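You operate a simulated robot arm through the tools that you are given. There is no shell and no other tool. Be economical: measure what you need, move in short steps, check, and stop when the job is done.

You run a simulated two-armed robot. Do the job below in one go: nothing can be reset, and whatever is moved stays where it is left.

JOB
Take the blue cloth from the top of the analyser bench and lay it out flat on the top of the island bench.
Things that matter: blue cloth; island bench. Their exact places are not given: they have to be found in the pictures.

Only the result counts: the job must be done as asked and must still hold three seconds after the hand-in. Knocking over, shifting, dropping, spilling or breaking anything else fails it. Flat cloth is picked up by pressing the open fingertips on it (5 to 10 N) and closing them slowly along it; thin cloth reads only 2 to 8 mm in the jaws.

ROBOT AND FRAMES
Two 7-joint arms with two-finger parallel grippers on one trunk, on a base that drives. Base frame: it is fixed to the floor where the robot stands at the start and does not move with it; the origin is under the middle of the robot, x ahead of it, y to its left, z up; the surface under the hand at the start is at about z = 0.76. Lengths are in m, angles in rad, forces in N, time in s.
The left shoulder is at the start at [0.06, 0.143, 0.876], the right one opposite. With the tool pointing down near the work surface each hand reaches from about 0.32 to 0.74 m from the robot's upright axis, wherever it stands, measured 20 degrees to its own side. Places, roughly: island bench [2.6, -0.4, 0.8]. Payload 1.57 kg a hand.
The tool frame of a hand sits at the grasp point between the pads (the TCP): z along the fingers, y along the line on which they close. The tips reach 0.03 m beyond it. Largest opening 0.11 m; finger width 0.024, thickness 0.012; the body of the gripper, 0.048 by 0.112 m, starts 0.078 m behind the TCP.
Orientation is told as [roll, pitch, yaw] about the base's x, y, z axes, in that order, counted from this pose: with the fingers straight down and closing along the base's y, the tool's x points along the base's -x, its y along +y and its z along -z.

CONTROLS
- The arms move only by the tool arm_command. It takes "left_deltas", "right_deltas" or both (then of equal length, played together; a hand with none holds still); each is a list of rows, each a list of 7 numbers: the shift along the base's x, y, z in m, then the turn, a rotation vector about the base's x, y, z in degrees, then the finger opening in m, from 0 to 0.11. In form: [[tx, ty, tz, rx, ry, rz, jaw], ...]. A call has 1 to 8 rows; each row shifts and turns the commanded pose from where the row before left it. A row lasts 0.2 s, in which the tool goes at most 0.05 m and 0.15 rad; a call with a longer step from one row to the next is refused whole, and so is a gripper value outside its range. Where a pose cannot be reached the arm comes as near as it can. A force on the tool above 40 N (or 10 N above the force at the start of the call, whichever is more), or a blocked arm, ends the call early, and 0.2 s more pass. The fingers move at their own pace (about 0.045 m/s each) and stop on an object; they squeeze with about 34 N. The grip force told is the motor's: it shows also when the fingers shut on nothing. Time passes only in rows, and 0.2 s behind the last, so rows that do not move let the fingers close. It gives the time, the measured TCP pose, the force on the tool (base axes), the opening and the grip force at its end, in the units of the frame above (readings bear some noise), with the torque about the TCP (base axes, N m) and any sound that the robot's microphone picked up, and new pictures: "pictures" is both (left out), scene, wrist or none (wrist: the cameras of the hands that moved).
- Cameras (640 x 400 px; columns grow to the right, rows downward): "scene" is now at [0.0412, 0.0004, 1.4805]; the picture's right is [0.02, -1.00, 0.00], its down [-0.80, -0.02, -0.60] and it looks along [0.60, 0.01, -0.80] (base axes); focal length 276 px, centre (320, 200). "left" rides on the left gripper at [0.07, -0.016, -0.141] in its tool frame; the picture's right is [0.23, 0.97, 0.00], its down [-0.86, 0.20, -0.48] and it looks along [-0.47, 0.11, 0.88] (tool axes); focal length 222 px, centre (320, 200). "right" rides on the right gripper at [0.07, 0.016, -0.141] in its tool frame; the picture's right is [-0.23, 0.97, 0.00], its down [-0.86, -0.20, -0.48] and it looks along [-0.47, -0.11, 0.88] (tool axes); focal length 222 px, centre (320, 200).
- raise_lower(by): slides the trunk up (or, below 0, down) by that many m; the arms and the scene camera ride with it, the base frame stays. It gives what a move gives, with no picture.
- drive_base(legs): drives the robot by 1 to 6 legs, each [ahead, left, turn to the left] in m, m and rad, along the robot's own axes; the way and the turn of a leg run together, so that a leg with both is an arc; at most 1.5 m and 3.142 rad a leg. The arms and the cameras ride along, it lands a little off, and it stops where it bumps. It gives what a move gives, and a new picture of the scene camera.
- turn_head(pan, tilt): turns the head with the scene camera to pan (to the left, within 1.501 rad either way) and tilt (down, from -0.506 to 1.204), counted from straight ahead of the robot. It gives what a move gives, and a new picture of the scene camera.
- measure_at(camera, pixels): for up to 12 pixels [column, row] of the newest picture of that camera ("zoom" is the newest enlarged one), the place [x, y, z] in the base frame of the surface seen there, good to about 0.002 m. The clock stands still meanwhile.
- zoom(camera, box): a new picture of the part [left, top, right, bottom] of that camera's present view, enlarged. The clock stands still meanwhile.
- close_job(): hands the job in; it is judged then, once.

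Go step by step. Measure first, check grasps and placings, and put right what went wrong. The budget is 80 turns and 260 pictures, counting those below and the enlarged ones. Unless the task says otherwise, let go and move clear before handing in, and close with one line.

The tools are called after "Call:" as a command line: name --argument value ..., lists and objects as JSON in quotes. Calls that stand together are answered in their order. arm_command: Moves the arms, as the interface text tells. Its arguments: {"type":"object","properties":{"left_deltas":{"type":"array"},"right_deltas":{"type":"array"},"pictures":{"type":"string","enum":["both","scene","wrist","none"]}},"required":[]} The other tools are called the same way: raise_lower (by) slides the trunk up or down; drive_base (legs) drives the base; turn_head (pan, tilt) turns the head that bears the scene camera; measure_at (camera, pixels) gives the place of the surface under pixels of a picture; zoom (camera, box) takes an enlarged picture of a part of a camera's view; close_job () hands the job in.

At the start:

```text
time_s: 0.0
left_ee_pos: [0.4781, 0.3224, 0.8929]
left_orientation: [0.0, -0.001, 0.002]
left_wrist_force: [0.2, 0.6, 0.1]
left_torque: [0.01, 0.0, 0.02]
left_grip_width: 0.1103
left_grasp_force: 0.1
right_ee_pos: [0.4965, -0.1336, 0.9385]
right_orientation: [0.0, 0.0, 0.001]
right_wrist_force: [0.2, 0.7, -0.8]
right_torque: [-0.01, 0.03, 0.02]
right_grip_width: 0.1103
right_grasp_force: 0.0
trunk travel left (down, up): [-0.475, 0.115]
robot x, y, heading: [0.0019, 0.0004, 0.0]
head pan, tilt: [0.021, 0.93]
```

scene: 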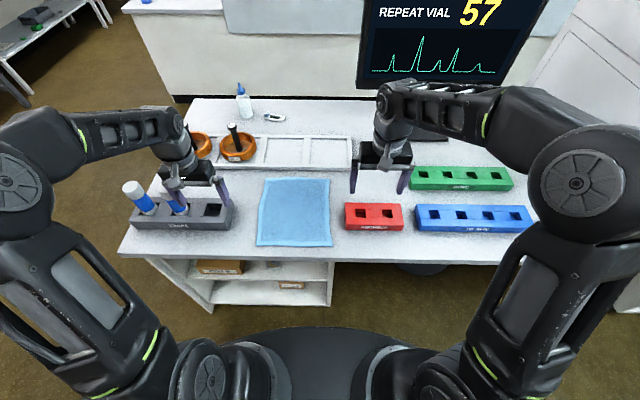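
right: 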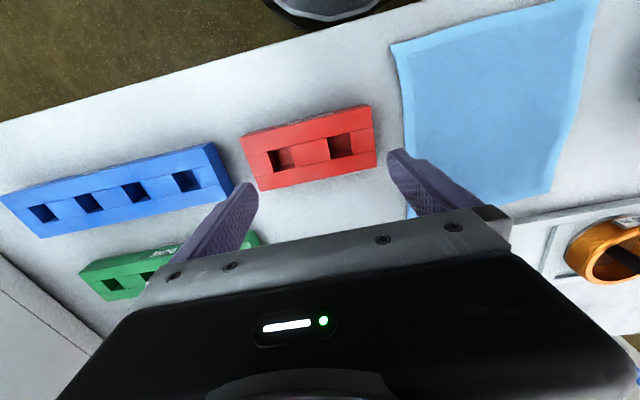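
left: 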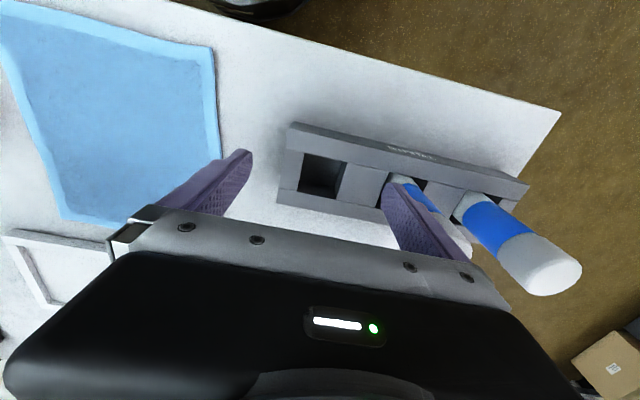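

The blue cloth lies at scene pixels (257–332, 178–246), between the grey rack and the red rack. I'll measure its corners and neighbours.

Call:
measure_at --camera "scene" --pixels '[[266, 179], [329, 180], [331, 244], [258, 245], [295, 210], [345, 228], [345, 205], [231, 226], [280, 253], [235, 205], [250, 230], [300, 160]]'

Call:
turn_head --pan -0.15 --tilt 0.2

```text
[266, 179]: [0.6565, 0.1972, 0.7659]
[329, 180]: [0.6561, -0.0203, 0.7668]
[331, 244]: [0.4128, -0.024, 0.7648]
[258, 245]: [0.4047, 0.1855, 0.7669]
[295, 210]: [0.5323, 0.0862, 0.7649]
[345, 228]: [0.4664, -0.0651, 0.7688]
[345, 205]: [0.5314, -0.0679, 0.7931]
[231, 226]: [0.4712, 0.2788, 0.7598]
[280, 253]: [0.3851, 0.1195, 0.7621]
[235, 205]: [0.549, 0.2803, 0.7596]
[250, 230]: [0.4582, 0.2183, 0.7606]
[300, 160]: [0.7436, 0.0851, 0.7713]
```

```text
time_s: 1.1
left_ee_pos: [0.4804, 0.3224, 0.8927]
left_orientation: [0.002, -0.002, -0.001]
left_wrist_force: [-0.3, -0.2, -0.2]
left_torque: [0.0, -0.01, 0.02]
left_grip_width: 0.1098
left_grasp_force: 0.0
right_ee_pos: [0.4964, -0.1357, 0.9402]
right_orientation: [0.0, 0.0, -0.001]
right_wrist_force: [0.0, 0.4, 0.1]
right_torque: [0.01, -0.01, 0.0]
right_grip_width: 0.1099
right_grasp_force: 0.0
trunk travel left (down, up): [-0.475, 0.115]
robot x, y, heading: [-0.0012, -0.0023, 0.002]
head pan, tilt: [-0.15, 0.201]
```

scene: 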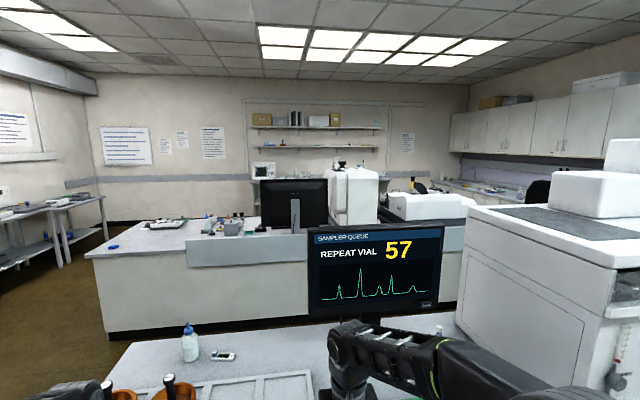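

The island bench is ahead at (90–480, 190–330), with a clear area near its left end (115–150, 235). I'll zoom and measure it.

Call:
zoom --camera "scene" --box '[80, 190, 280, 315]'

Call:
measure_at --camera "scene" --pixels '[[92, 256], [132, 224], [185, 250], [150, 240], [112, 246], [185, 224], [215, 228], [170, 235], [120, 320], [40, 270], [100, 235], [108, 341]]'

```text
3.20 times, centred on (180, 252) of scene
```

zoom: 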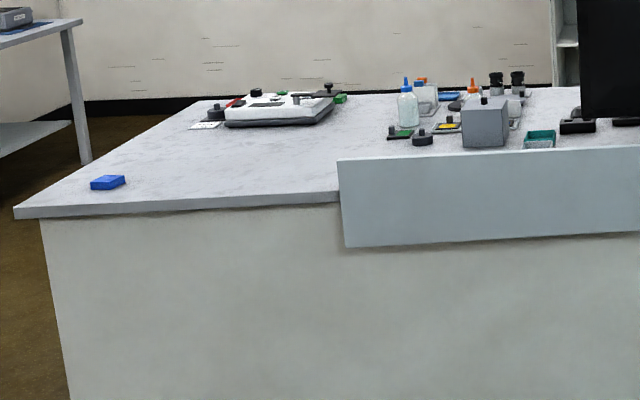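

```text
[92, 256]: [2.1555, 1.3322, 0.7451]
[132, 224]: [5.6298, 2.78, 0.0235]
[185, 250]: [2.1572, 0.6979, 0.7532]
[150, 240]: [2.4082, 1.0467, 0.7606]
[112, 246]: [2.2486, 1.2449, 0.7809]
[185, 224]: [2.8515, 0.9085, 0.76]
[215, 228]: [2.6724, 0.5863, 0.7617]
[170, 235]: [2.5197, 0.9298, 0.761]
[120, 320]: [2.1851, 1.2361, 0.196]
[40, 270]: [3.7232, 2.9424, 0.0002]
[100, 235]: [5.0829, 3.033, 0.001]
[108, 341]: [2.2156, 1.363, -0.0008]
```

The island top near x 2.16–2.75, y 0.7–1.2 is clear (z 0.76). I'll bring both hands above the near corners of the cloth, jaws part open, tips about 3 cm above it.

Call:
turn_head --pan 0.02 --tilt 0.93

Call:
arm_command --left_deltas '[[0, 0, 0.04, 0, 0, 0, 0.11], [-0.0138, -0.0426, 0, 0, 0, 0, 0.08], [-0.0138, -0.0426, 0, 0, 0, 0, 0.04], [-0.0138, -0.0426, 0, 0, 0, 0, 0.04], [-0.0138, -0.0426, 0, 0, 0, 0, 0.04], [0, 0, -0.034, 0, 0, 0, 0.04], [0, 0, -0.034, 0, 0, 0, 0.04], [0, 0, -0.034, 0, 0, 0, 0.04]]' --right_deltas '[[0, 0, 0, 0, 0, 0, 0.11], [-0.0166, 0.0359, 0, 0, 0, 0, 0.08], [-0.0166, 0.0359, 0, 0, 0, 0, 0.04], [-0.0166, 0.0359, 0, 0, 0, 0, 0.04], [-0.0166, 0.0359, 0, 0, 0, 0, 0.04], [0, 0, -0.037, 0, 0, 0, 0.04], [0, 0, -0.037, 0, 0, 0, 0.04], [0, 0, -0.037, 0, 0, 0, 0.04]]'

```text
time_s: 2.2
left_ee_pos: [0.4794, 0.322, 0.8934]
left_orientation: [-0.001, -0.001, -0.001]
left_wrist_force: [-0.1, 0.0, 0.7]
left_torque: [-0.01, 0.03, -0.05]
left_grip_width: 0.1103
left_grasp_force: 0.0
right_ee_pos: [0.496, -0.1347, 0.94]
right_orientation: [0.0, 0.0, -0.002]
right_wrist_force: [-0.6, -0.1, -1.1]
right_torque: [-0.01, -0.02, 0.03]
right_grip_width: 0.1099
right_grasp_force: 0.1
trunk travel left (down, up): [-0.475, 0.115]
robot x, y, heading: [0.0014, -0.0018, -0.001]
head pan, tilt: [0.019, 0.93]
```

scene: 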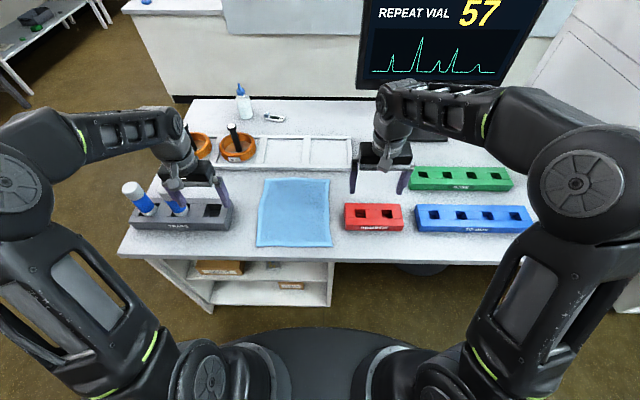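

```text
time_s: 4.0
left_ee_pos: [0.422, 0.1505, 0.8313]
left_orientation: [-0.001, -0.003, 0.001]
left_wrist_force: [-0.2, 0.4, 0.0]
left_torque: [-0.02, 0.03, 0.0]
left_grip_width: 0.0399
left_grasp_force: 0.0
right_ee_pos: [0.4308, 0.0063, 0.8274]
right_orientation: [0.0, 0.001, 0.001]
right_wrist_force: [-0.1, 0.2, 0.7]
right_torque: [0.02, 0.0, 0.01]
right_grip_width: 0.04
right_grasp_force: 0.0
trunk travel left (down, up): [-0.475, 0.115]
robot x, y, heading: [-0.0008, 0.0001, -0.001]
head pan, tilt: [0.019, 0.93]
```

scene: 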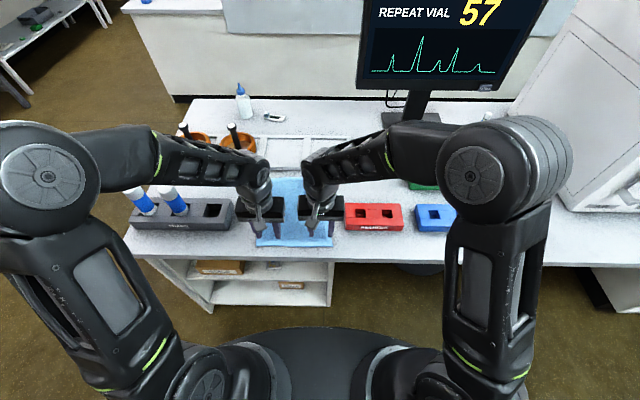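
right: 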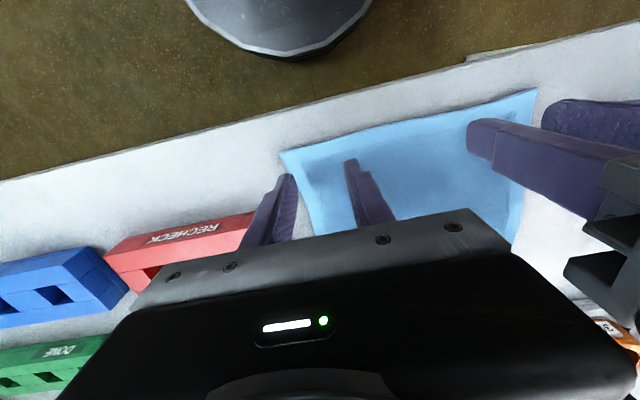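
left: 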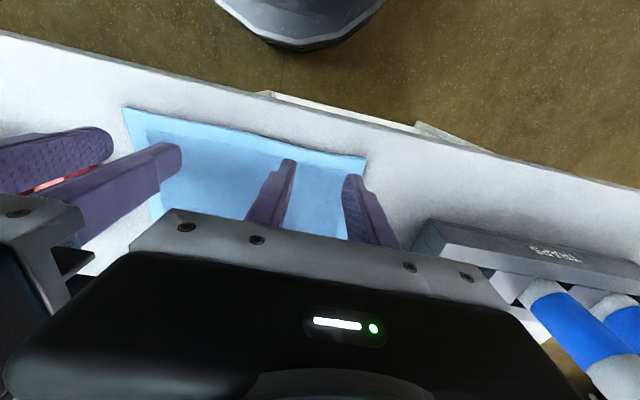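

Both hands are over the near corners. Now I lower in small steps to feel for contact.

Call:
arm_command --left_deltas '[[0, 0, -0.015, 0, 0, 0, 0.04], [0, 0, -0.01, 0, 0, 0, 0.04], [0, 0, -0.006, 0, 0, 0, 0.04], [0, 0, -0.003, 0, 0, 0, 0.04]]' --right_deltas '[[0, 0, -0.013, 0, 0, 0, 0.04], [0, 0, -0.009, 0, 0, 0, 0.04], [0, 0, -0.006, 0, 0, 0, 0.04], [0, 0, -0.003, 0, 0, 0, 0.04]]' --pictures "wrist"

```text
time_s: 5.0
left_ee_pos: [0.4235, 0.1534, 0.7984]
left_orientation: [0.0, 0.0, 0.002]
left_wrist_force: [0.3, 0.0, 0.5]
left_torque: [-0.01, 0.01, -0.02]
left_grip_width: 0.0399
left_grasp_force: 0.0
right_ee_pos: [0.431, 0.0092, 0.7984]
right_orientation: [0.001, -0.001, -0.001]
right_wrist_force: [0.7, -0.2, -0.3]
right_torque: [0.01, 0.0, -0.01]
right_grip_width: 0.0401
right_grasp_force: 0.0
trunk travel left (down, up): [-0.475, 0.115]
robot x, y, heading: [-0.0045, -0.0008, -0.001]
head pan, tilt: [0.019, 0.93]
```

right: 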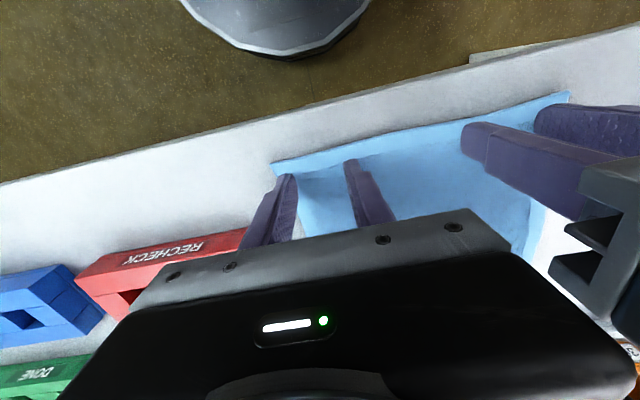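
left: 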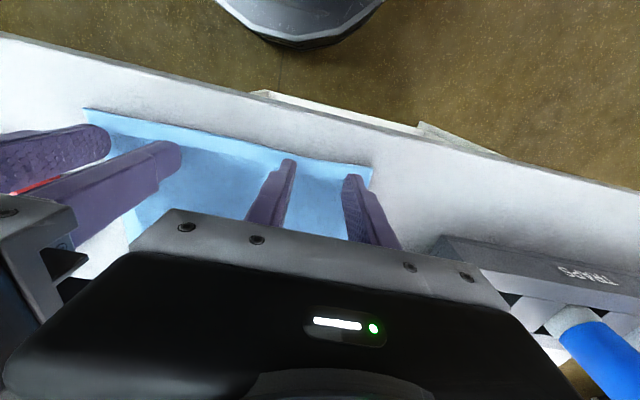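

No contact yet; the outer fingers are close to the cloth's edges, so I narrow the jaws to 0.034 and step down further.

Call:
arm_command --left_deltas '[[0, 0, -0.002, 0, 0, 0, 0.034], [0, 0, -0.002, 0, 0, 0, 0.034], [0, 0, 0, 0, 0, 0, 0.034]]' --right_deltas '[[0, 0.001, -0.002, 0, 0, 0, 0.034], [0, 0.001, -0.002, 0, 0, 0, 0.034], [0, 0, 0, 0, 0, 0, 0.034]]' --pictures "none"

```text
time_s: 5.8
left_ee_pos: [0.4241, 0.1514, 0.7952]
left_orientation: [-0.001, -0.003, 0.0]
left_wrist_force: [-0.6, 1.1, 2.5]
left_torque: [0.0, 0.04, 0.03]
left_grip_width: 0.0339
left_grasp_force: 0.1
right_ee_pos: [0.4308, 0.012, 0.7943]
right_orientation: [0.0, -0.001, 0.001]
right_wrist_force: [0.2, -0.7, 3.4]
right_torque: [-0.03, 0.0, 0.01]
right_grip_width: 0.0342
right_grasp_force: 0.1
trunk travel left (down, up): [-0.475, 0.115]
robot x, y, heading: [0.0019, 0.0021, 0.001]
head pan, tilt: [0.019, 0.93]
```

Contact has begun (2.5 and 3.4 N). I press slightly more, to reach 5–10 N.

Call:
arm_command --left_deltas '[[0, 0, -0.002, 0, 0, 0, 0.034], [0, 0, 0, 0, 0, 0, 0.034]]' --right_deltas '[[0, 0, -0.0015, 0, 0, 0, 0.034], [0, 0, 0, 0, 0, 0, 0.034]]' --pictures "none"

```text
time_s: 6.4
left_ee_pos: [0.4234, 0.1512, 0.7927]
left_orientation: [-0.001, -0.003, -0.001]
left_wrist_force: [-0.7, 0.9, 12.9]
left_torque: [0.05, 0.0, -0.03]
left_grip_width: 0.0338
left_grasp_force: 0.0
right_ee_pos: [0.4303, 0.0114, 0.7935]
right_orientation: [0.001, -0.001, 0.0]
right_wrist_force: [1.3, -0.4, 7.4]
right_torque: [-0.02, -0.03, 0.0]
right_grip_width: 0.034
right_grasp_force: 0.1
trunk travel left (down, up): [-0.475, 0.115]
robot x, y, heading: [0.0012, -0.0022, 0.002]
head pan, tilt: [0.019, 0.93]
```

Left presses 12.9 N, right 7.4 N. I ease the left by 1 mm and close both slowly.

Call:
arm_command --left_deltas '[[0, 0, -0.0, 0, 0, 0, 0.034], [0, 0, 0.001, 0, 0, 0, 0.028], [0, 0, 0, 0, 0, 0, 0.022], [0, 0, 0, 0, 0, 0, 0.016], [0, 0, 0, 0, 0, 0, 0.01], [0, 0, 0, 0, 0, 0, 0.004], [0, 0, 0, 0, 0, 0, 0], [0, 0, 0, 0, 0, 0, 0]]' --right_deltas '[[0, 0, 0, 0, 0, 0, 0.034], [0, 0, 0, 0, 0, 0, 0.028], [0, 0, 0, 0, 0, 0, 0.022], [0, 0, 0, 0, 0, 0, 0.016], [0, 0, 0, 0, 0, 0, 0.01], [0, 0, 0, 0, 0, 0, 0.004], [0, 0, 0, 0, 0, 0, 0], [0, 0, 0, 0, 0, 0, 0]]' --pictures "wrist"

```text
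time_s: 8.2
left_ee_pos: [0.4221, 0.1509, 0.7943]
left_orientation: [-0.003, -0.004, 0.0]
left_wrist_force: [0.7, -10.6, 4.9]
left_torque: [-0.35, -0.04, -0.07]
left_grip_width: 0.0036
left_grasp_force: 24.8
right_ee_pos: [0.4294, 0.012, 0.7951]
right_orientation: [0.002, -0.001, 0.001]
right_wrist_force: [-2.0, 12.7, 12.0]
right_torque: [0.3, 0.07, -0.03]
right_grip_width: 0.005
right_grasp_force: 24.6
trunk travel left (down, up): [-0.475, 0.115]
robot x, y, heading: [0.0026, 0.0008, -0.005]
head pan, tilt: [0.019, 0.93]
```

right: 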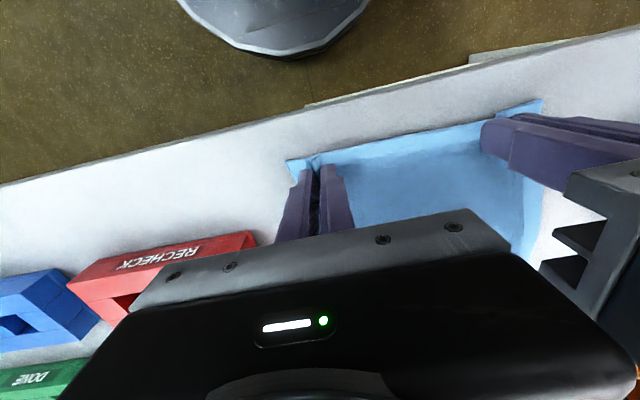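
left: 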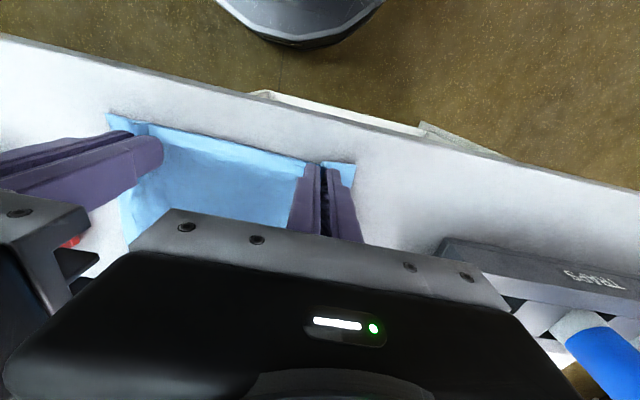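

Both jaws hold cloth (3.6 and 5.0 mm), pulled taut between the hands (about 11 N). I relax inward a few mm and lift.

Call:
arm_command --left_deltas '[[0, -0.004, 0.01, 0, 0, 0, 0], [0, 0, 0.03, 0, 0, 0, 0], [0, 0, 0.04, 0, 0, 0, 0], [0, 0, 0.04, 0, 0, 0, 0], [0, 0, 0.04, 0, 0, 0, 0], [0, 0, 0.04, 0, 0, 0, 0], [0, 0, 0.04, 0, 0, 0, 0], [0, 0, 0.04, 0, 0, 0, 0]]' --right_deltas '[[0, 0.003, 0.01, 0, 0, 0, 0], [0, 0, 0.03, 0, 0, 0, 0], [0, 0, 0.04, 0, 0, 0, 0], [0, 0, 0.04, 0, 0, 0, 0], [0, 0, 0.04, 0, 0, 0, 0], [0, 0, 0.04, 0, 0, 0, 0], [0, 0, 0.04, 0, 0, 0, 0], [0, 0, 0.04, 0, 0, 0, 0]]'

```text
time_s: 10.0
left_ee_pos: [0.4236, 0.1455, 1.0534]
left_orientation: [0.0, 0.024, -0.009]
left_wrist_force: [0.4, -4.7, 0.2]
left_torque: [-0.16, 0.04, -0.01]
left_grip_width: 0.0036
left_grasp_force: 24.9
left hand out of reach, approached as far as the arm can: row 8
right_ee_pos: [0.4325, 0.012, 1.0506]
right_orientation: [-0.001, 0.002, -0.001]
right_wrist_force: [-1.1, 4.5, 0.5]
right_torque: [0.18, 0.05, -0.01]
right_grip_width: 0.0042
right_grasp_force: 24.6
right hand out of reach, approached as far as the arm can: row 8
trunk travel left (down, up): [-0.475, 0.115]
robot x, y, heading: [0.0019, 0.0015, -0.0]
head pan, tilt: [0.019, 0.93]
```

scene: 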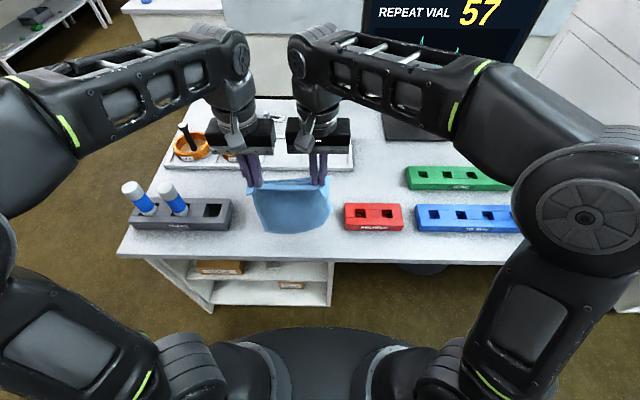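
right: 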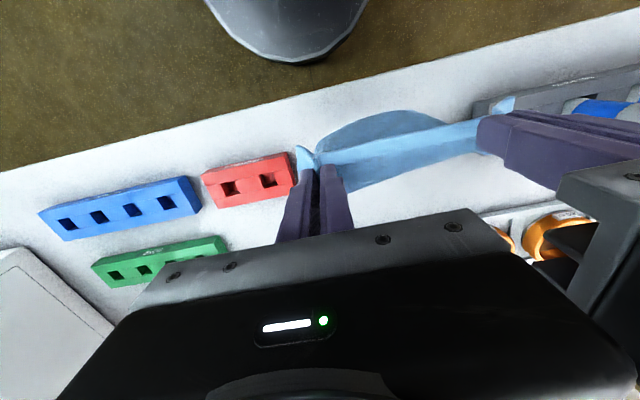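
left: 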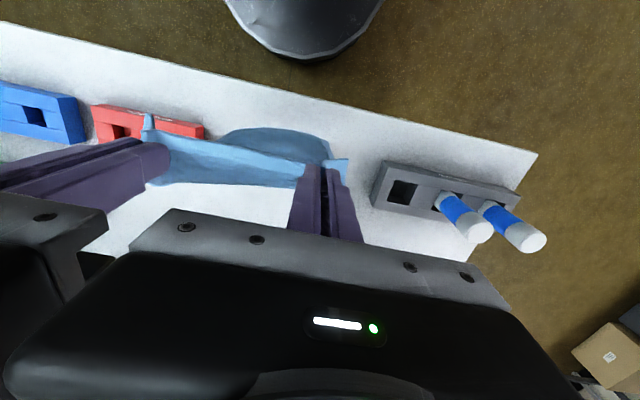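

The cloth hangs well between both hands, its bottom still near the bench. I raise the trunk 0.1 m for clearance.

Call:
raise_lower --by 0.1

Call:
turn_head --pan 0.8 --tilt 0.6

```text
time_s: 11.3
left_ee_pos: [0.4227, 0.1468, 1.1519]
left_orientation: [-0.003, 0.02, -0.006]
left_wrist_force: [0.5, -4.0, -0.7]
left_torque: [-0.08, 0.0, -0.02]
left_grip_width: 0.0037
left_grasp_force: 24.4
right_ee_pos: [0.4306, 0.012, 1.1513]
right_orientation: [0.0, -0.001, 0.0]
right_wrist_force: [0.4, 3.6, -0.6]
right_torque: [0.14, 0.01, 0.0]
right_grip_width: 0.0041
right_grasp_force: 24.9
trunk travel left (down, up): [-0.575, 0.015]
robot x, y, heading: [0.002, 0.0023, 0.0]
head pan, tilt: [0.019, 0.93]
```

```text
time_s: 12.4
left_ee_pos: [0.421, 0.1473, 1.1527]
left_orientation: [-0.003, 0.021, -0.008]
left_wrist_force: [0.4, -4.6, 1.1]
left_torque: [-0.09, -0.03, -0.01]
left_grip_width: 0.0037
left_grasp_force: 24.5
right_ee_pos: [0.4303, 0.0132, 1.1506]
right_orientation: [-0.001, 0.0, 0.0]
right_wrist_force: [0.2, 3.5, 0.0]
right_torque: [0.16, -0.01, 0.02]
right_grip_width: 0.0044
right_grasp_force: 24.6
trunk travel left (down, up): [-0.575, 0.015]
robot x, y, heading: [-0.0038, -0.001, -0.003]
head pan, tilt: [0.799, 0.6]
```

scene: 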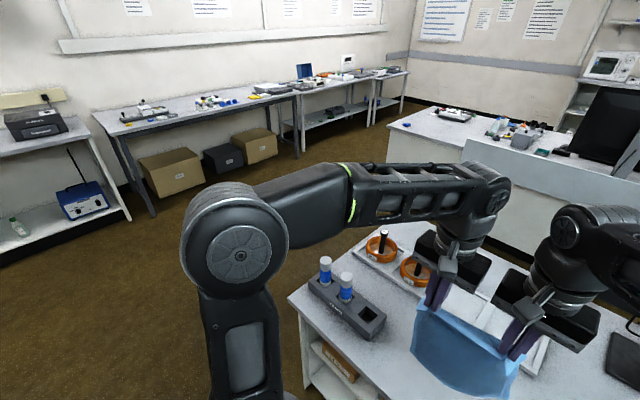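

Call:
measure_at --camera "scene" --pixels '[[291, 297], [345, 237], [388, 126], [395, 200], [150, 215], [215, 187], [280, 160], [250, 185], [305, 150], [60, 255], [330, 170]]'

```text
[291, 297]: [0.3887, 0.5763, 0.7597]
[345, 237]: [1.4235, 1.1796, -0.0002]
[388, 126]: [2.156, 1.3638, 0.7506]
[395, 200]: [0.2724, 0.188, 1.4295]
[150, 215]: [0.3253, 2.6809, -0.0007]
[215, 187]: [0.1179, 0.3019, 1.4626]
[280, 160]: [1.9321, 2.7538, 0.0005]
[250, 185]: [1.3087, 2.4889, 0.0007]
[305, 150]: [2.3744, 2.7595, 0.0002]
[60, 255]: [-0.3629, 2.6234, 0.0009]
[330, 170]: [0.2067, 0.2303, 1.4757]
```

The left end of the analyser bench is at y≈0.58, the island's left end at y≈1.36, and the floor between is free. I back off, slide left past the bench, then drive ahead partway.

Call:
drive_base --legs '[[-0.35, 0, 0], [0, 1.12, 0], [0.9, 0, 0]]'

Call:
turn_head --pan -0.1 --tilt 0.75

```text
time_s: 24.2
left_ee_pos: [0.9418, 1.2491, 1.1514]
left_orientation: [-0.004, 0.019, -0.032]
left_wrist_force: [0.7, -2.7, 0.0]
left_torque: [-0.09, -0.01, 0.0]
left_grip_width: 0.0036
left_grasp_force: 24.2
right_ee_pos: [0.9458, 1.1148, 1.1508]
right_orientation: [0.001, 0.001, -0.024]
right_wrist_force: [-0.1, 3.7, 0.5]
right_torque: [0.1, -0.01, 0.03]
right_grip_width: 0.004
right_grasp_force: 25.3
trunk travel left (down, up): [-0.575, 0.015]
robot x, y, heading: [0.5122, 1.1137, -0.026]
head pan, tilt: [0.799, 0.6]
```

scene: 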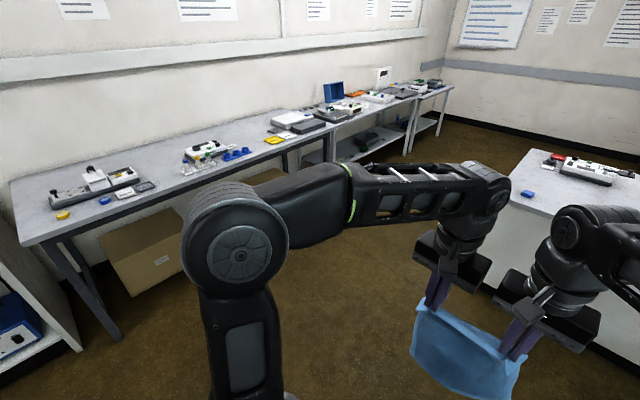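

```text
time_s: 25.4
left_ee_pos: [0.941, 1.2497, 1.1516]
left_orientation: [-0.003, 0.023, -0.031]
left_wrist_force: [0.2, -3.9, -0.8]
left_torque: [-0.1, -0.02, 0.02]
left_grip_width: 0.0032
left_grasp_force: 23.6
right_ee_pos: [0.9461, 1.115, 1.1515]
right_orientation: [0.001, 0.0, -0.024]
right_wrist_force: [0.2, 2.9, -0.3]
right_torque: [0.1, 0.02, 0.04]
right_grip_width: 0.0042
right_grasp_force: 24.2
trunk travel left (down, up): [-0.575, 0.015]
robot x, y, heading: [0.5127, 1.1123, -0.029]
head pan, tilt: [-0.099, 0.75]
```

scene: 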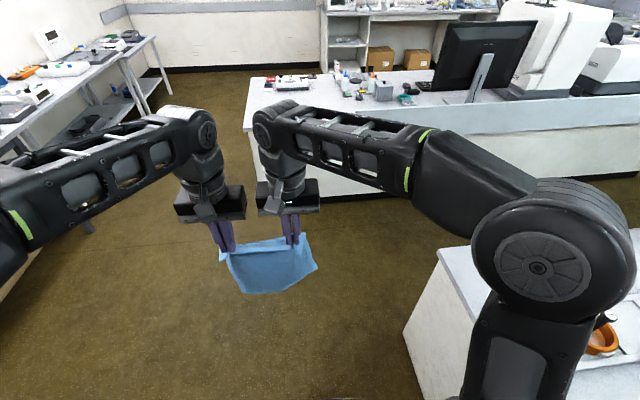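

Passage is clear. I straighten the heading, go ahead, then slide right toward the clear part of the island.

Call:
drive_base --legs '[[0, 0, 0.028], [0.9, 0, 0], [0, -0.27, 0]]'

Call:
turn_head --pan 0.0 --tilt 0.9

```text
time_s: 31.9
left_ee_pos: [1.8197, 0.9987, 1.1536]
left_orientation: [-0.002, 0.022, -0.004]
left_wrist_force: [0.9, -3.1, 0.5]
left_torque: [-0.08, 0.01, -0.02]
left_grip_width: 0.0034
left_grasp_force: 24.5
right_ee_pos: [1.8289, 0.8651, 1.1504]
right_orientation: [-0.001, -0.001, 0.003]
right_wrist_force: [0.6, 3.4, 0.4]
right_torque: [0.15, 0.0, -0.01]
right_grip_width: 0.0043
right_grasp_force: 24.8
trunk travel left (down, up): [-0.575, 0.015]
robot x, y, heading: [1.402, 0.8496, 0.001]
head pan, tilt: [-0.099, 0.75]
```

scene: 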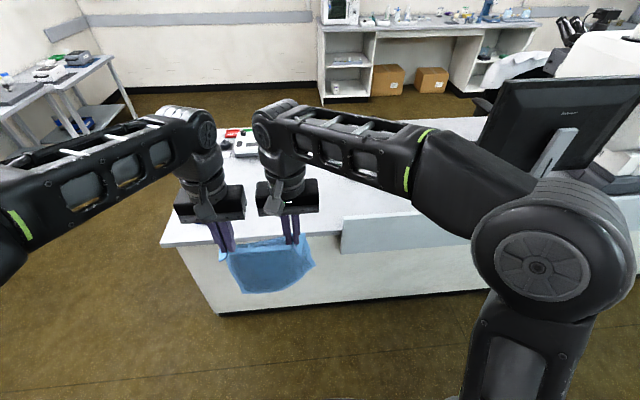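

```text
time_s: 32.6
left_ee_pos: [1.8201, 0.9998, 1.1531]
left_orientation: [-0.002, 0.022, -0.007]
left_wrist_force: [0.6, -3.1, -0.2]
left_torque: [-0.07, -0.01, -0.02]
left_grip_width: 0.0033
left_grasp_force: 24.5
right_ee_pos: [1.8286, 0.8657, 1.1517]
right_orientation: [0.001, 0.0, 0.001]
right_wrist_force: [0.2, 2.5, 0.1]
right_torque: [0.14, 0.03, 0.01]
right_grip_width: 0.004
right_grasp_force: 24.8
trunk travel left (down, up): [-0.575, 0.015]
robot x, y, heading: [1.3974, 0.8526, 0.002]
head pan, tilt: [0.0, 0.901]
```

scene: 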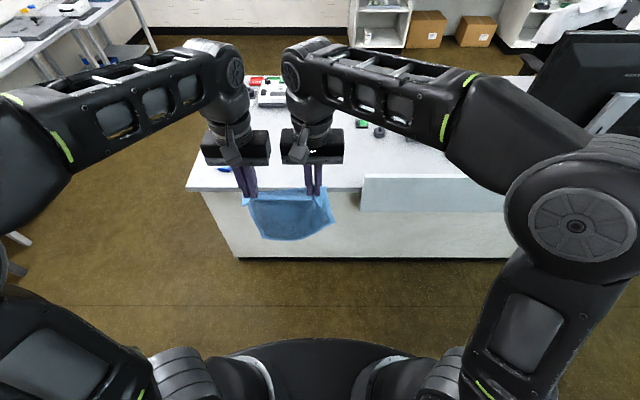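

I measure the robot's base front, the island edge, the cloth's bottom and the objects on the bench.

Call:
measure_at --camera "scene" --pixels '[[320, 342], [240, 256], [290, 238], [255, 231], [328, 222], [224, 170], [232, 173], [270, 105], [379, 136], [362, 127], [350, 165], [365, 183]]'

Call:
zoom --camera "scene" --box '[180, 60, 420, 250]'

```text
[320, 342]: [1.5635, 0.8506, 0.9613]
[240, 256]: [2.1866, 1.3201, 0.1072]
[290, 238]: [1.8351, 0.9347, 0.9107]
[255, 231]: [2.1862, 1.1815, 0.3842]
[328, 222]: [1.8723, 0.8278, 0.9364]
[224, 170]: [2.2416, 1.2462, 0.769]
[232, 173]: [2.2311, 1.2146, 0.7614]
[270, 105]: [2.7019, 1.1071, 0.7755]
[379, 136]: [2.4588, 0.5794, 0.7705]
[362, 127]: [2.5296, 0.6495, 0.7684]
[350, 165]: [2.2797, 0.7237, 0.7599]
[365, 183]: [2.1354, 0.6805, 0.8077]
```

```text
2.11 times, centred on (300, 155) of scene
```

zoom: 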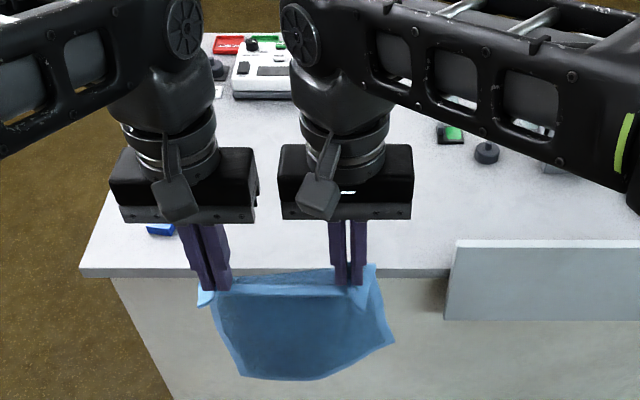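

The cloth's bottom is at z 0.91, above the bench, and the panel (y<0.69) and blue block (y>1.2) stay clear of the band y 0.83–1.05. I drive ahead 0.3 and look down at the base clearance.

Call:
drive_base --legs '[[0.28, 0, 0]]'

Call:
turn_head --pan 0.0 --tilt 1.2

```text
time_s: 34.5
left_ee_pos: [2.0984, 1.0006, 1.1524]
left_orientation: [-0.005, 0.021, -0.005]
left_wrist_force: [0.9, -3.2, -0.6]
left_torque: [-0.08, 0.04, -0.05]
left_grip_width: 0.0034
left_grasp_force: 24.6
right_ee_pos: [2.1067, 0.8665, 1.1511]
right_orientation: [0.0, 0.0, 0.003]
right_wrist_force: [1.0, 3.0, 0.1]
right_torque: [0.13, 0.04, -0.03]
right_grip_width: 0.0042
right_grasp_force: 24.8
trunk travel left (down, up): [-0.575, 0.015]
robot x, y, heading: [1.675, 0.8531, 0.006]
head pan, tilt: [0.0, 0.901]
```

scene: 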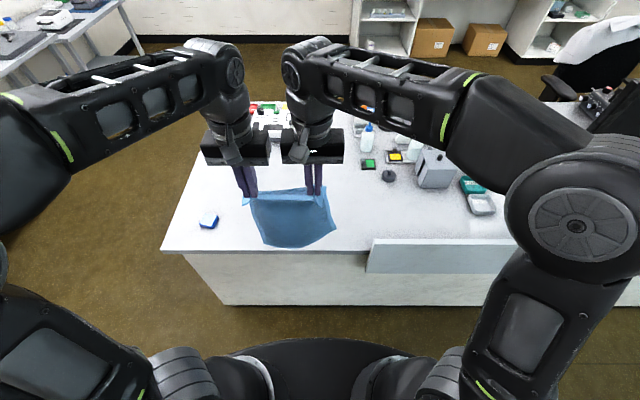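

```text
time_s: 35.3
left_ee_pos: [2.0967, 1.001, 1.1525]
left_orientation: [-0.004, 0.021, -0.006]
left_wrist_force: [0.1, -2.2, 0.6]
left_torque: [-0.09, -0.01, -0.02]
left_grip_width: 0.0035
left_grasp_force: 23.9
right_ee_pos: [2.1067, 0.8671, 1.1508]
right_orientation: [0.0, 0.0, 0.003]
right_wrist_force: [0.1, 2.6, -1.0]
right_torque: [0.09, 0.03, 0.01]
right_grip_width: 0.004
right_grasp_force: 25.3
trunk travel left (down, up): [-0.575, 0.015]
robot x, y, heading: [1.6764, 0.8535, 0.003]
head pan, tilt: [0.0, 1.201]
```

scene: 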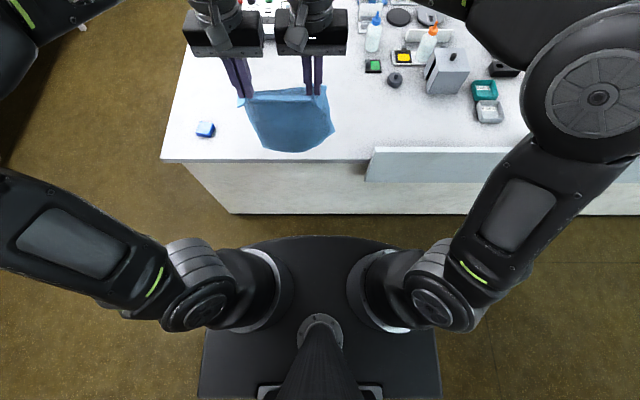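

The base keeps well clear of the island's face, so I drive 0.1 m further and lower the trunk by 0.1 m.

Call:
drive_base --legs '[[0.1, 0, 0]]'

Call:
raise_lower --by -0.1

Call:
turn_head --pan 0.0 --tilt 0.93

```text
time_s: 36.5
left_ee_pos: [2.1969, 1.0005, 1.1525]
left_orientation: [-0.005, 0.023, -0.005]
left_wrist_force: [0.5, -3.1, -0.4]
left_torque: [-0.08, 0.0, 0.04]
left_grip_width: 0.0036
left_grasp_force: 24.3
right_ee_pos: [2.2056, 0.8665, 1.1497]
right_orientation: [0.0, 0.001, 0.003]
right_wrist_force: [0.5, 3.3, -0.4]
right_torque: [0.1, 0.01, -0.02]
right_grip_width: 0.0039
right_grasp_force: 24.7
trunk travel left (down, up): [-0.575, 0.015]
robot x, y, heading: [1.7741, 0.8558, -0.001]
head pan, tilt: [0.0, 1.201]
```

scene: 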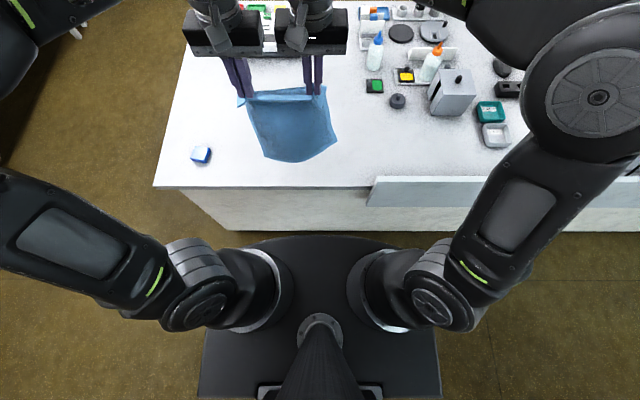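

```text
time_s: 37.8
left_ee_pos: [2.1949, 1.0007, 1.0527]
left_orientation: [-0.002, 0.022, -0.005]
left_wrist_force: [1.3, -2.6, 0.4]
left_torque: [-0.08, 0.0, -0.02]
left_grip_width: 0.0034
left_grasp_force: 24.4
right_ee_pos: [2.2042, 0.8675, 1.0515]
right_orientation: [0.0, -0.001, 0.001]
right_wrist_force: [-1.1, 2.5, -1.0]
right_torque: [0.1, -0.01, -0.01]
right_grip_width: 0.0043
right_grasp_force: 24.9
trunk travel left (down, up): [-0.475, 0.115]
robot x, y, heading: [1.7728, 0.8528, -0.0]
head pan, tilt: [0.0, 1.201]
```

```text
time_s: 38.6
left_ee_pos: [2.1965, 1.0005, 1.0528]
left_orientation: [-0.004, 0.021, -0.005]
left_wrist_force: [1.5, -2.1, -0.4]
left_torque: [-0.1, 0.0, 0.0]
left_grip_width: 0.0038
left_grasp_force: 24.5
right_ee_pos: [2.2036, 0.8676, 1.0511]
right_orientation: [0.001, 0.0, 0.002]
right_wrist_force: [0.3, 2.9, 0.0]
right_torque: [0.11, 0.03, -0.02]
right_grip_width: 0.0041
right_grasp_force: 24.9
trunk travel left (down, up): [-0.475, 0.115]
robot x, y, heading: [1.7766, 0.8536, 0.004]
head pan, tilt: [0.0, 0.93]
```

scene: 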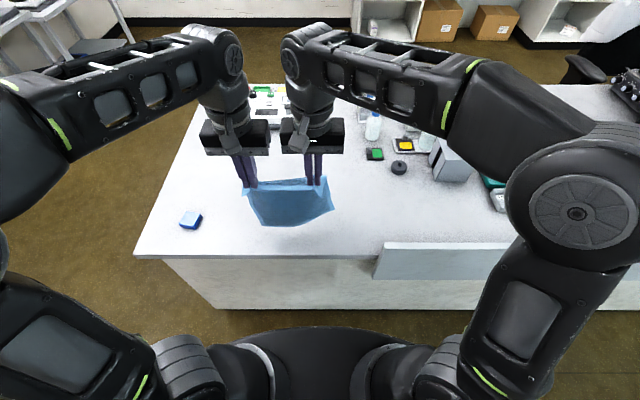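

Cloth bottom is about 5 cm above the island. I move both hands 0.23 m forward at height, and let the cloth settle.

Call:
arm_command --left_deltas '[[0.03, 0, 0, 0, 0, 0, 0], [0.035, 0, 0, 0, 0, 0, 0], [0.04, 0, 0, 0, 0, 0, 0], [0.04, 0, 0, 0, 0, 0, 0], [0.04, 0, 0, 0, 0, 0, 0], [0.03, 0, 0, 0, 0, 0, 0], [0.015, 0, -0.01, 0, 0, 0, 0], [0, 0, 0, 0, 0, 0, 0]]' --right_deltas '[[0.03, 0, 0, 0, 0, 0, 0], [0.035, 0, 0, 0, 0, 0, 0], [0.04, 0, 0, 0, 0, 0, 0], [0.04, 0, 0, 0, 0, 0, 0], [0.04, 0, 0, 0, 0, 0, 0], [0.03, 0, 0, 0, 0, 0, 0], [0.006, 0, -0.01, 0, 0, 0, 0], [0, 0, 0, 0, 0, 0, 0]]'

```text
time_s: 40.4
left_ee_pos: [2.2759, 1.0, 1.0445]
left_orientation: [-0.002, 0.021, -0.005]
left_wrist_force: [-0.8, -6.2, -0.5]
left_torque: [-0.16, 0.03, 0.01]
left_grip_width: 0.0036
left_grasp_force: 24.5
left hand out of reach, approached as far as the arm can: row 3, 4, 5, 6
right_ee_pos: [2.251, 0.8668, 1.0403]
right_orientation: [0.0, 0.0, 0.004]
right_wrist_force: [0.6, 6.6, 0.0]
right_torque: [0.2, -0.02, -0.01]
right_grip_width: 0.0041
right_grasp_force: 24.8
right hand out of reach, approached as far as the arm can: row 2, 3, 4, 5, 6
trunk travel left (down, up): [-0.475, 0.115]
robot x, y, heading: [1.7765, 0.8557, -0.0]
head pan, tilt: [0.0, 0.93]
```

scene: 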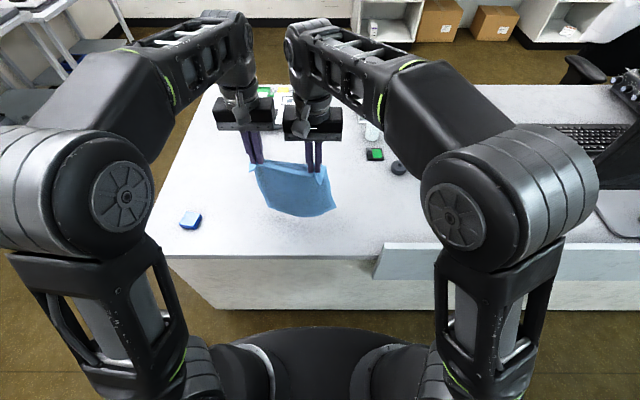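
right: 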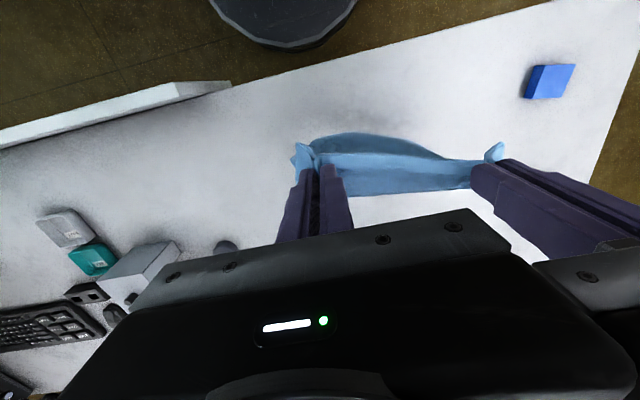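
left: 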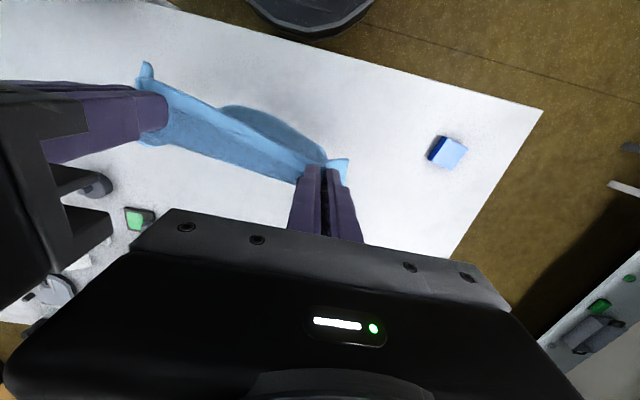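

The arms hit their reach limit at this height, and the hands are uneven (2.276 vs 2.251). I even them and raise the trunk so the arms can work lower relative to the shoulders.

Call:
arm_command --left_deltas '[[-0.024, 0, 0, 0, 0, 0, 0], [0, 0, 0, 0, 0, 0, 0]]' --right_deltas '[[0, 0, 0, 0, 0, 0, 0], [0, 0, 0, 0, 0, 0, 0]]' --pictures "none"

Call:
raise_lower --by 0.112

Call:
arm_command --left_deltas '[[0, 0, -0.037, 0, 0, 0, 0], [0, 0, -0.037, 0, 0, 0, 0], [0, 0, -0.037, 0, 0, 0, 0], [0.03, 0, 0, 0, 0, 0, 0], [0.03, 0, 0, 0, 0, 0, 0], [0.03, 0, 0, 0, 0, 0, 0], [0.03, 0, 0, 0, 0, 0, 0], [0.03, 0, 0, 0, 0, 0, 0]]' --right_deltas '[[0, 0, -0.037, 0, 0, 0, 0], [0, 0, -0.037, 0, 0, 0, 0], [0, 0, -0.037, 0, 0, 0, 0], [0.03, 0, 0, 0, 0, 0, 0], [0.03, 0, 0, 0, 0, 0, 0], [0.03, 0, 0, 0, 0, 0, 0], [0.03, 0, 0, 0, 0, 0, 0], [0.03, 0, 0, 0, 0, 0, 0]]'

```text
time_s: 41.0
left_ee_pos: [2.2541, 1.0013, 1.044]
left_orientation: [-0.004, 0.021, -0.005]
left_wrist_force: [0.2, -4.1, 0.8]
left_torque: [-0.11, 0.0, -0.03]
left_grip_width: 0.0035
left_grasp_force: 24.7
right_ee_pos: [2.2511, 0.8656, 1.041]
right_orientation: [0.0, 0.0, 0.002]
right_wrist_force: [-0.1, 3.5, 0.0]
right_torque: [0.17, 0.0, 0.0]
right_grip_width: 0.0039
right_grasp_force: 25.0
trunk travel left (down, up): [-0.475, 0.115]
robot x, y, heading: [1.7763, 0.8538, 0.009]
head pan, tilt: [0.0, 0.93]
```

```text
time_s: 42.4
left_ee_pos: [2.2536, 1.001, 1.1562]
left_orientation: [-0.003, 0.022, -0.005]
left_wrist_force: [0.5, -3.4, 0.5]
left_torque: [-0.13, 0.03, 0.01]
left_grip_width: 0.0034
left_grasp_force: 24.2
right_ee_pos: [2.2503, 0.8671, 1.1537]
right_orientation: [0.001, 0.001, 0.002]
right_wrist_force: [1.0, 3.3, -1.2]
right_torque: [0.12, 0.06, -0.01]
right_grip_width: 0.0037
right_grasp_force: 24.8
trunk travel left (down, up): [-0.587, 0.003]
robot x, y, heading: [1.7759, 0.8549, 0.004]
head pan, tilt: [0.0, 0.93]
```

```text
time_s: 44.2
left_ee_pos: [2.4033, 1.0009, 1.043]
left_orientation: [-0.006, 0.023, -0.006]
left_wrist_force: [0.0, -4.2, 0.0]
left_torque: [-0.16, 0.03, 0.02]
left_grip_width: 0.0035
left_grasp_force: 24.5
right_ee_pos: [2.3992, 0.8671, 1.0392]
right_orientation: [0.0, -0.002, 0.001]
right_wrist_force: [-1.0, 3.4, -0.2]
right_torque: [0.11, 0.03, 0.04]
right_grip_width: 0.0041
right_grasp_force: 24.9
trunk travel left (down, up): [-0.587, 0.003]
robot x, y, heading: [1.7744, 0.8538, -0.0]
head pan, tilt: [0.0, 0.93]
```

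scene: 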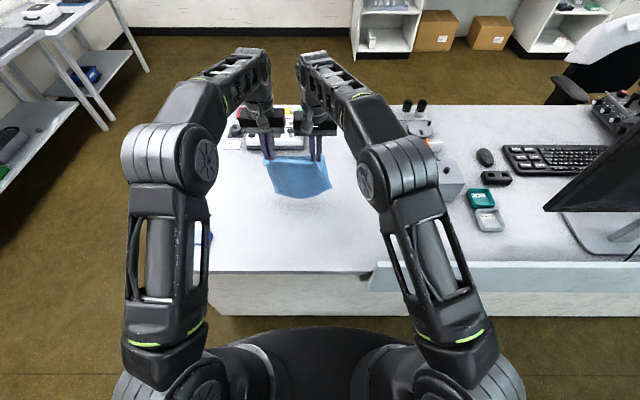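
right: 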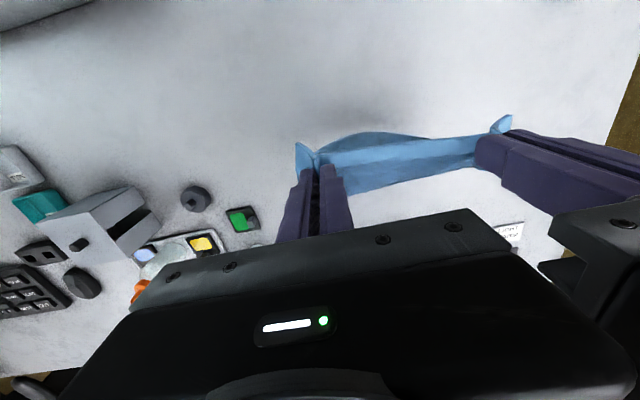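
left: 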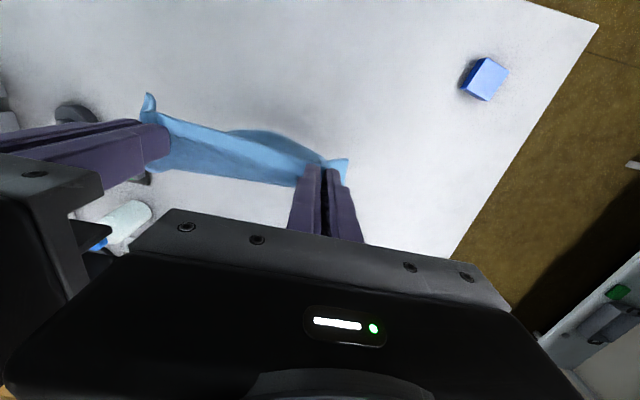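

Hands are even at x 2.40 with the cloth hanging. I go 3 cm further, then start retreating and lowering together, so that the free edge lands ahead of the hands.

Call:
arm_command --left_deltas '[[0.026, 0, 0, 0, 0, 0, 0], [0, 0, -0.014, 0, 0, 0, 0], [0, 0, 0, 0, 0, 0, 0], [-0.03, 0, -0.02, 0, 0, 0, 0], [-0.03, 0, -0.025, 0, 0, 0, 0], [-0.03, 0, -0.03, 0, 0, 0, 0]]' --right_deltas '[[0.03, 0, 0, 0, 0, 0, 0], [0, 0, -0.01, 0, 0, 0, 0], [0, 0, 0, 0, 0, 0, 0], [-0.03, 0, -0.02, 0, 0, 0, 0], [-0.03, 0, -0.025, 0, 0, 0, 0], [-0.03, 0, -0.03, 0, 0, 0, 0]]'

```text
time_s: 45.6
left_ee_pos: [2.3238, 1.0015, 0.9544]
left_orientation: [-0.006, 0.021, -0.006]
left_wrist_force: [-1.3, -6.2, 0.5]
left_torque: [-0.22, 0.03, -0.01]
left_grip_width: 0.0037
left_grasp_force: 24.5
left hand out of reach, approached as far as the arm can: row 1
right_ee_pos: [2.3106, 0.8656, 0.9565]
right_orientation: [0.001, -0.001, 0.002]
right_wrist_force: [1.0, 7.1, -0.6]
right_torque: [0.24, -0.05, 0.01]
right_grip_width: 0.004
right_grasp_force: 24.8
right hand out of reach, approached as far as the arm can: row 1
trunk travel left (down, up): [-0.587, 0.003]
robot x, y, heading: [1.7749, 0.8528, -0.002]
head pan, tilt: [0.0, 0.93]
```

scene: 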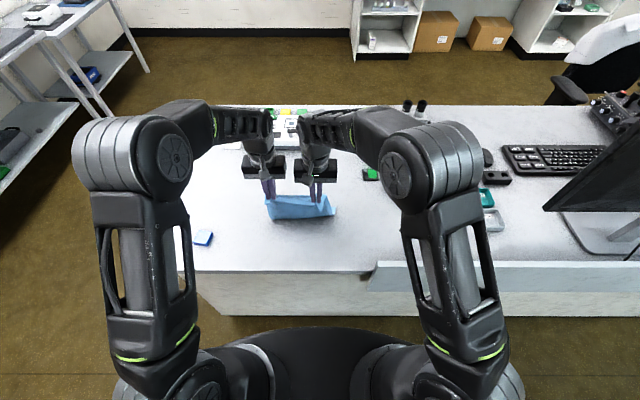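
right: 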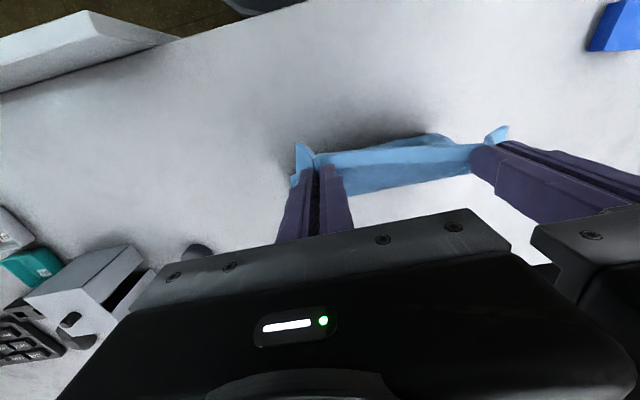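
left: 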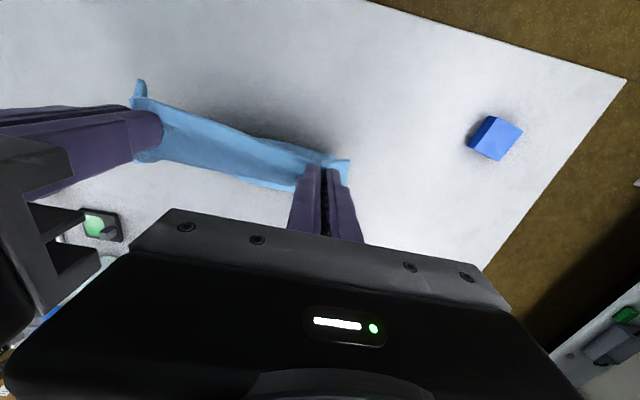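

I zoom in to see which way the cloth's lower edge lies.

Call:
zoom --camera "scene" --box '[240, 150, 360, 225]'

Call:
measure_at --camera "scene" --pixels '[[290, 217], [305, 210], [330, 213], [275, 217], [300, 200]]'

```text
5.33 times, centred on (300, 188) of scene
```

zoom: 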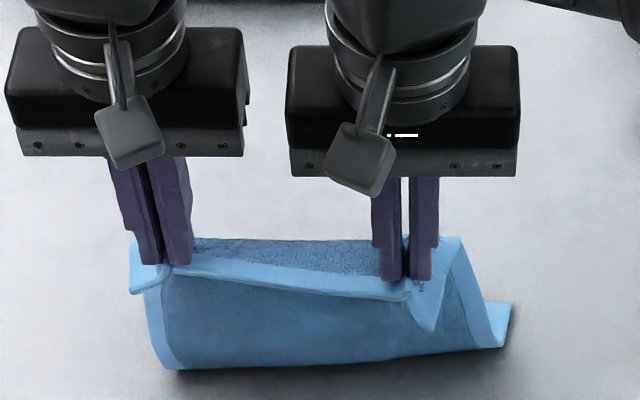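

```text
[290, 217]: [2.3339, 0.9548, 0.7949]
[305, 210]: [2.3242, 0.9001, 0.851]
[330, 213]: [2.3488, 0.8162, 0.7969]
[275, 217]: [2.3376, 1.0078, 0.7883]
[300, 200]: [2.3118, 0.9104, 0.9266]
```

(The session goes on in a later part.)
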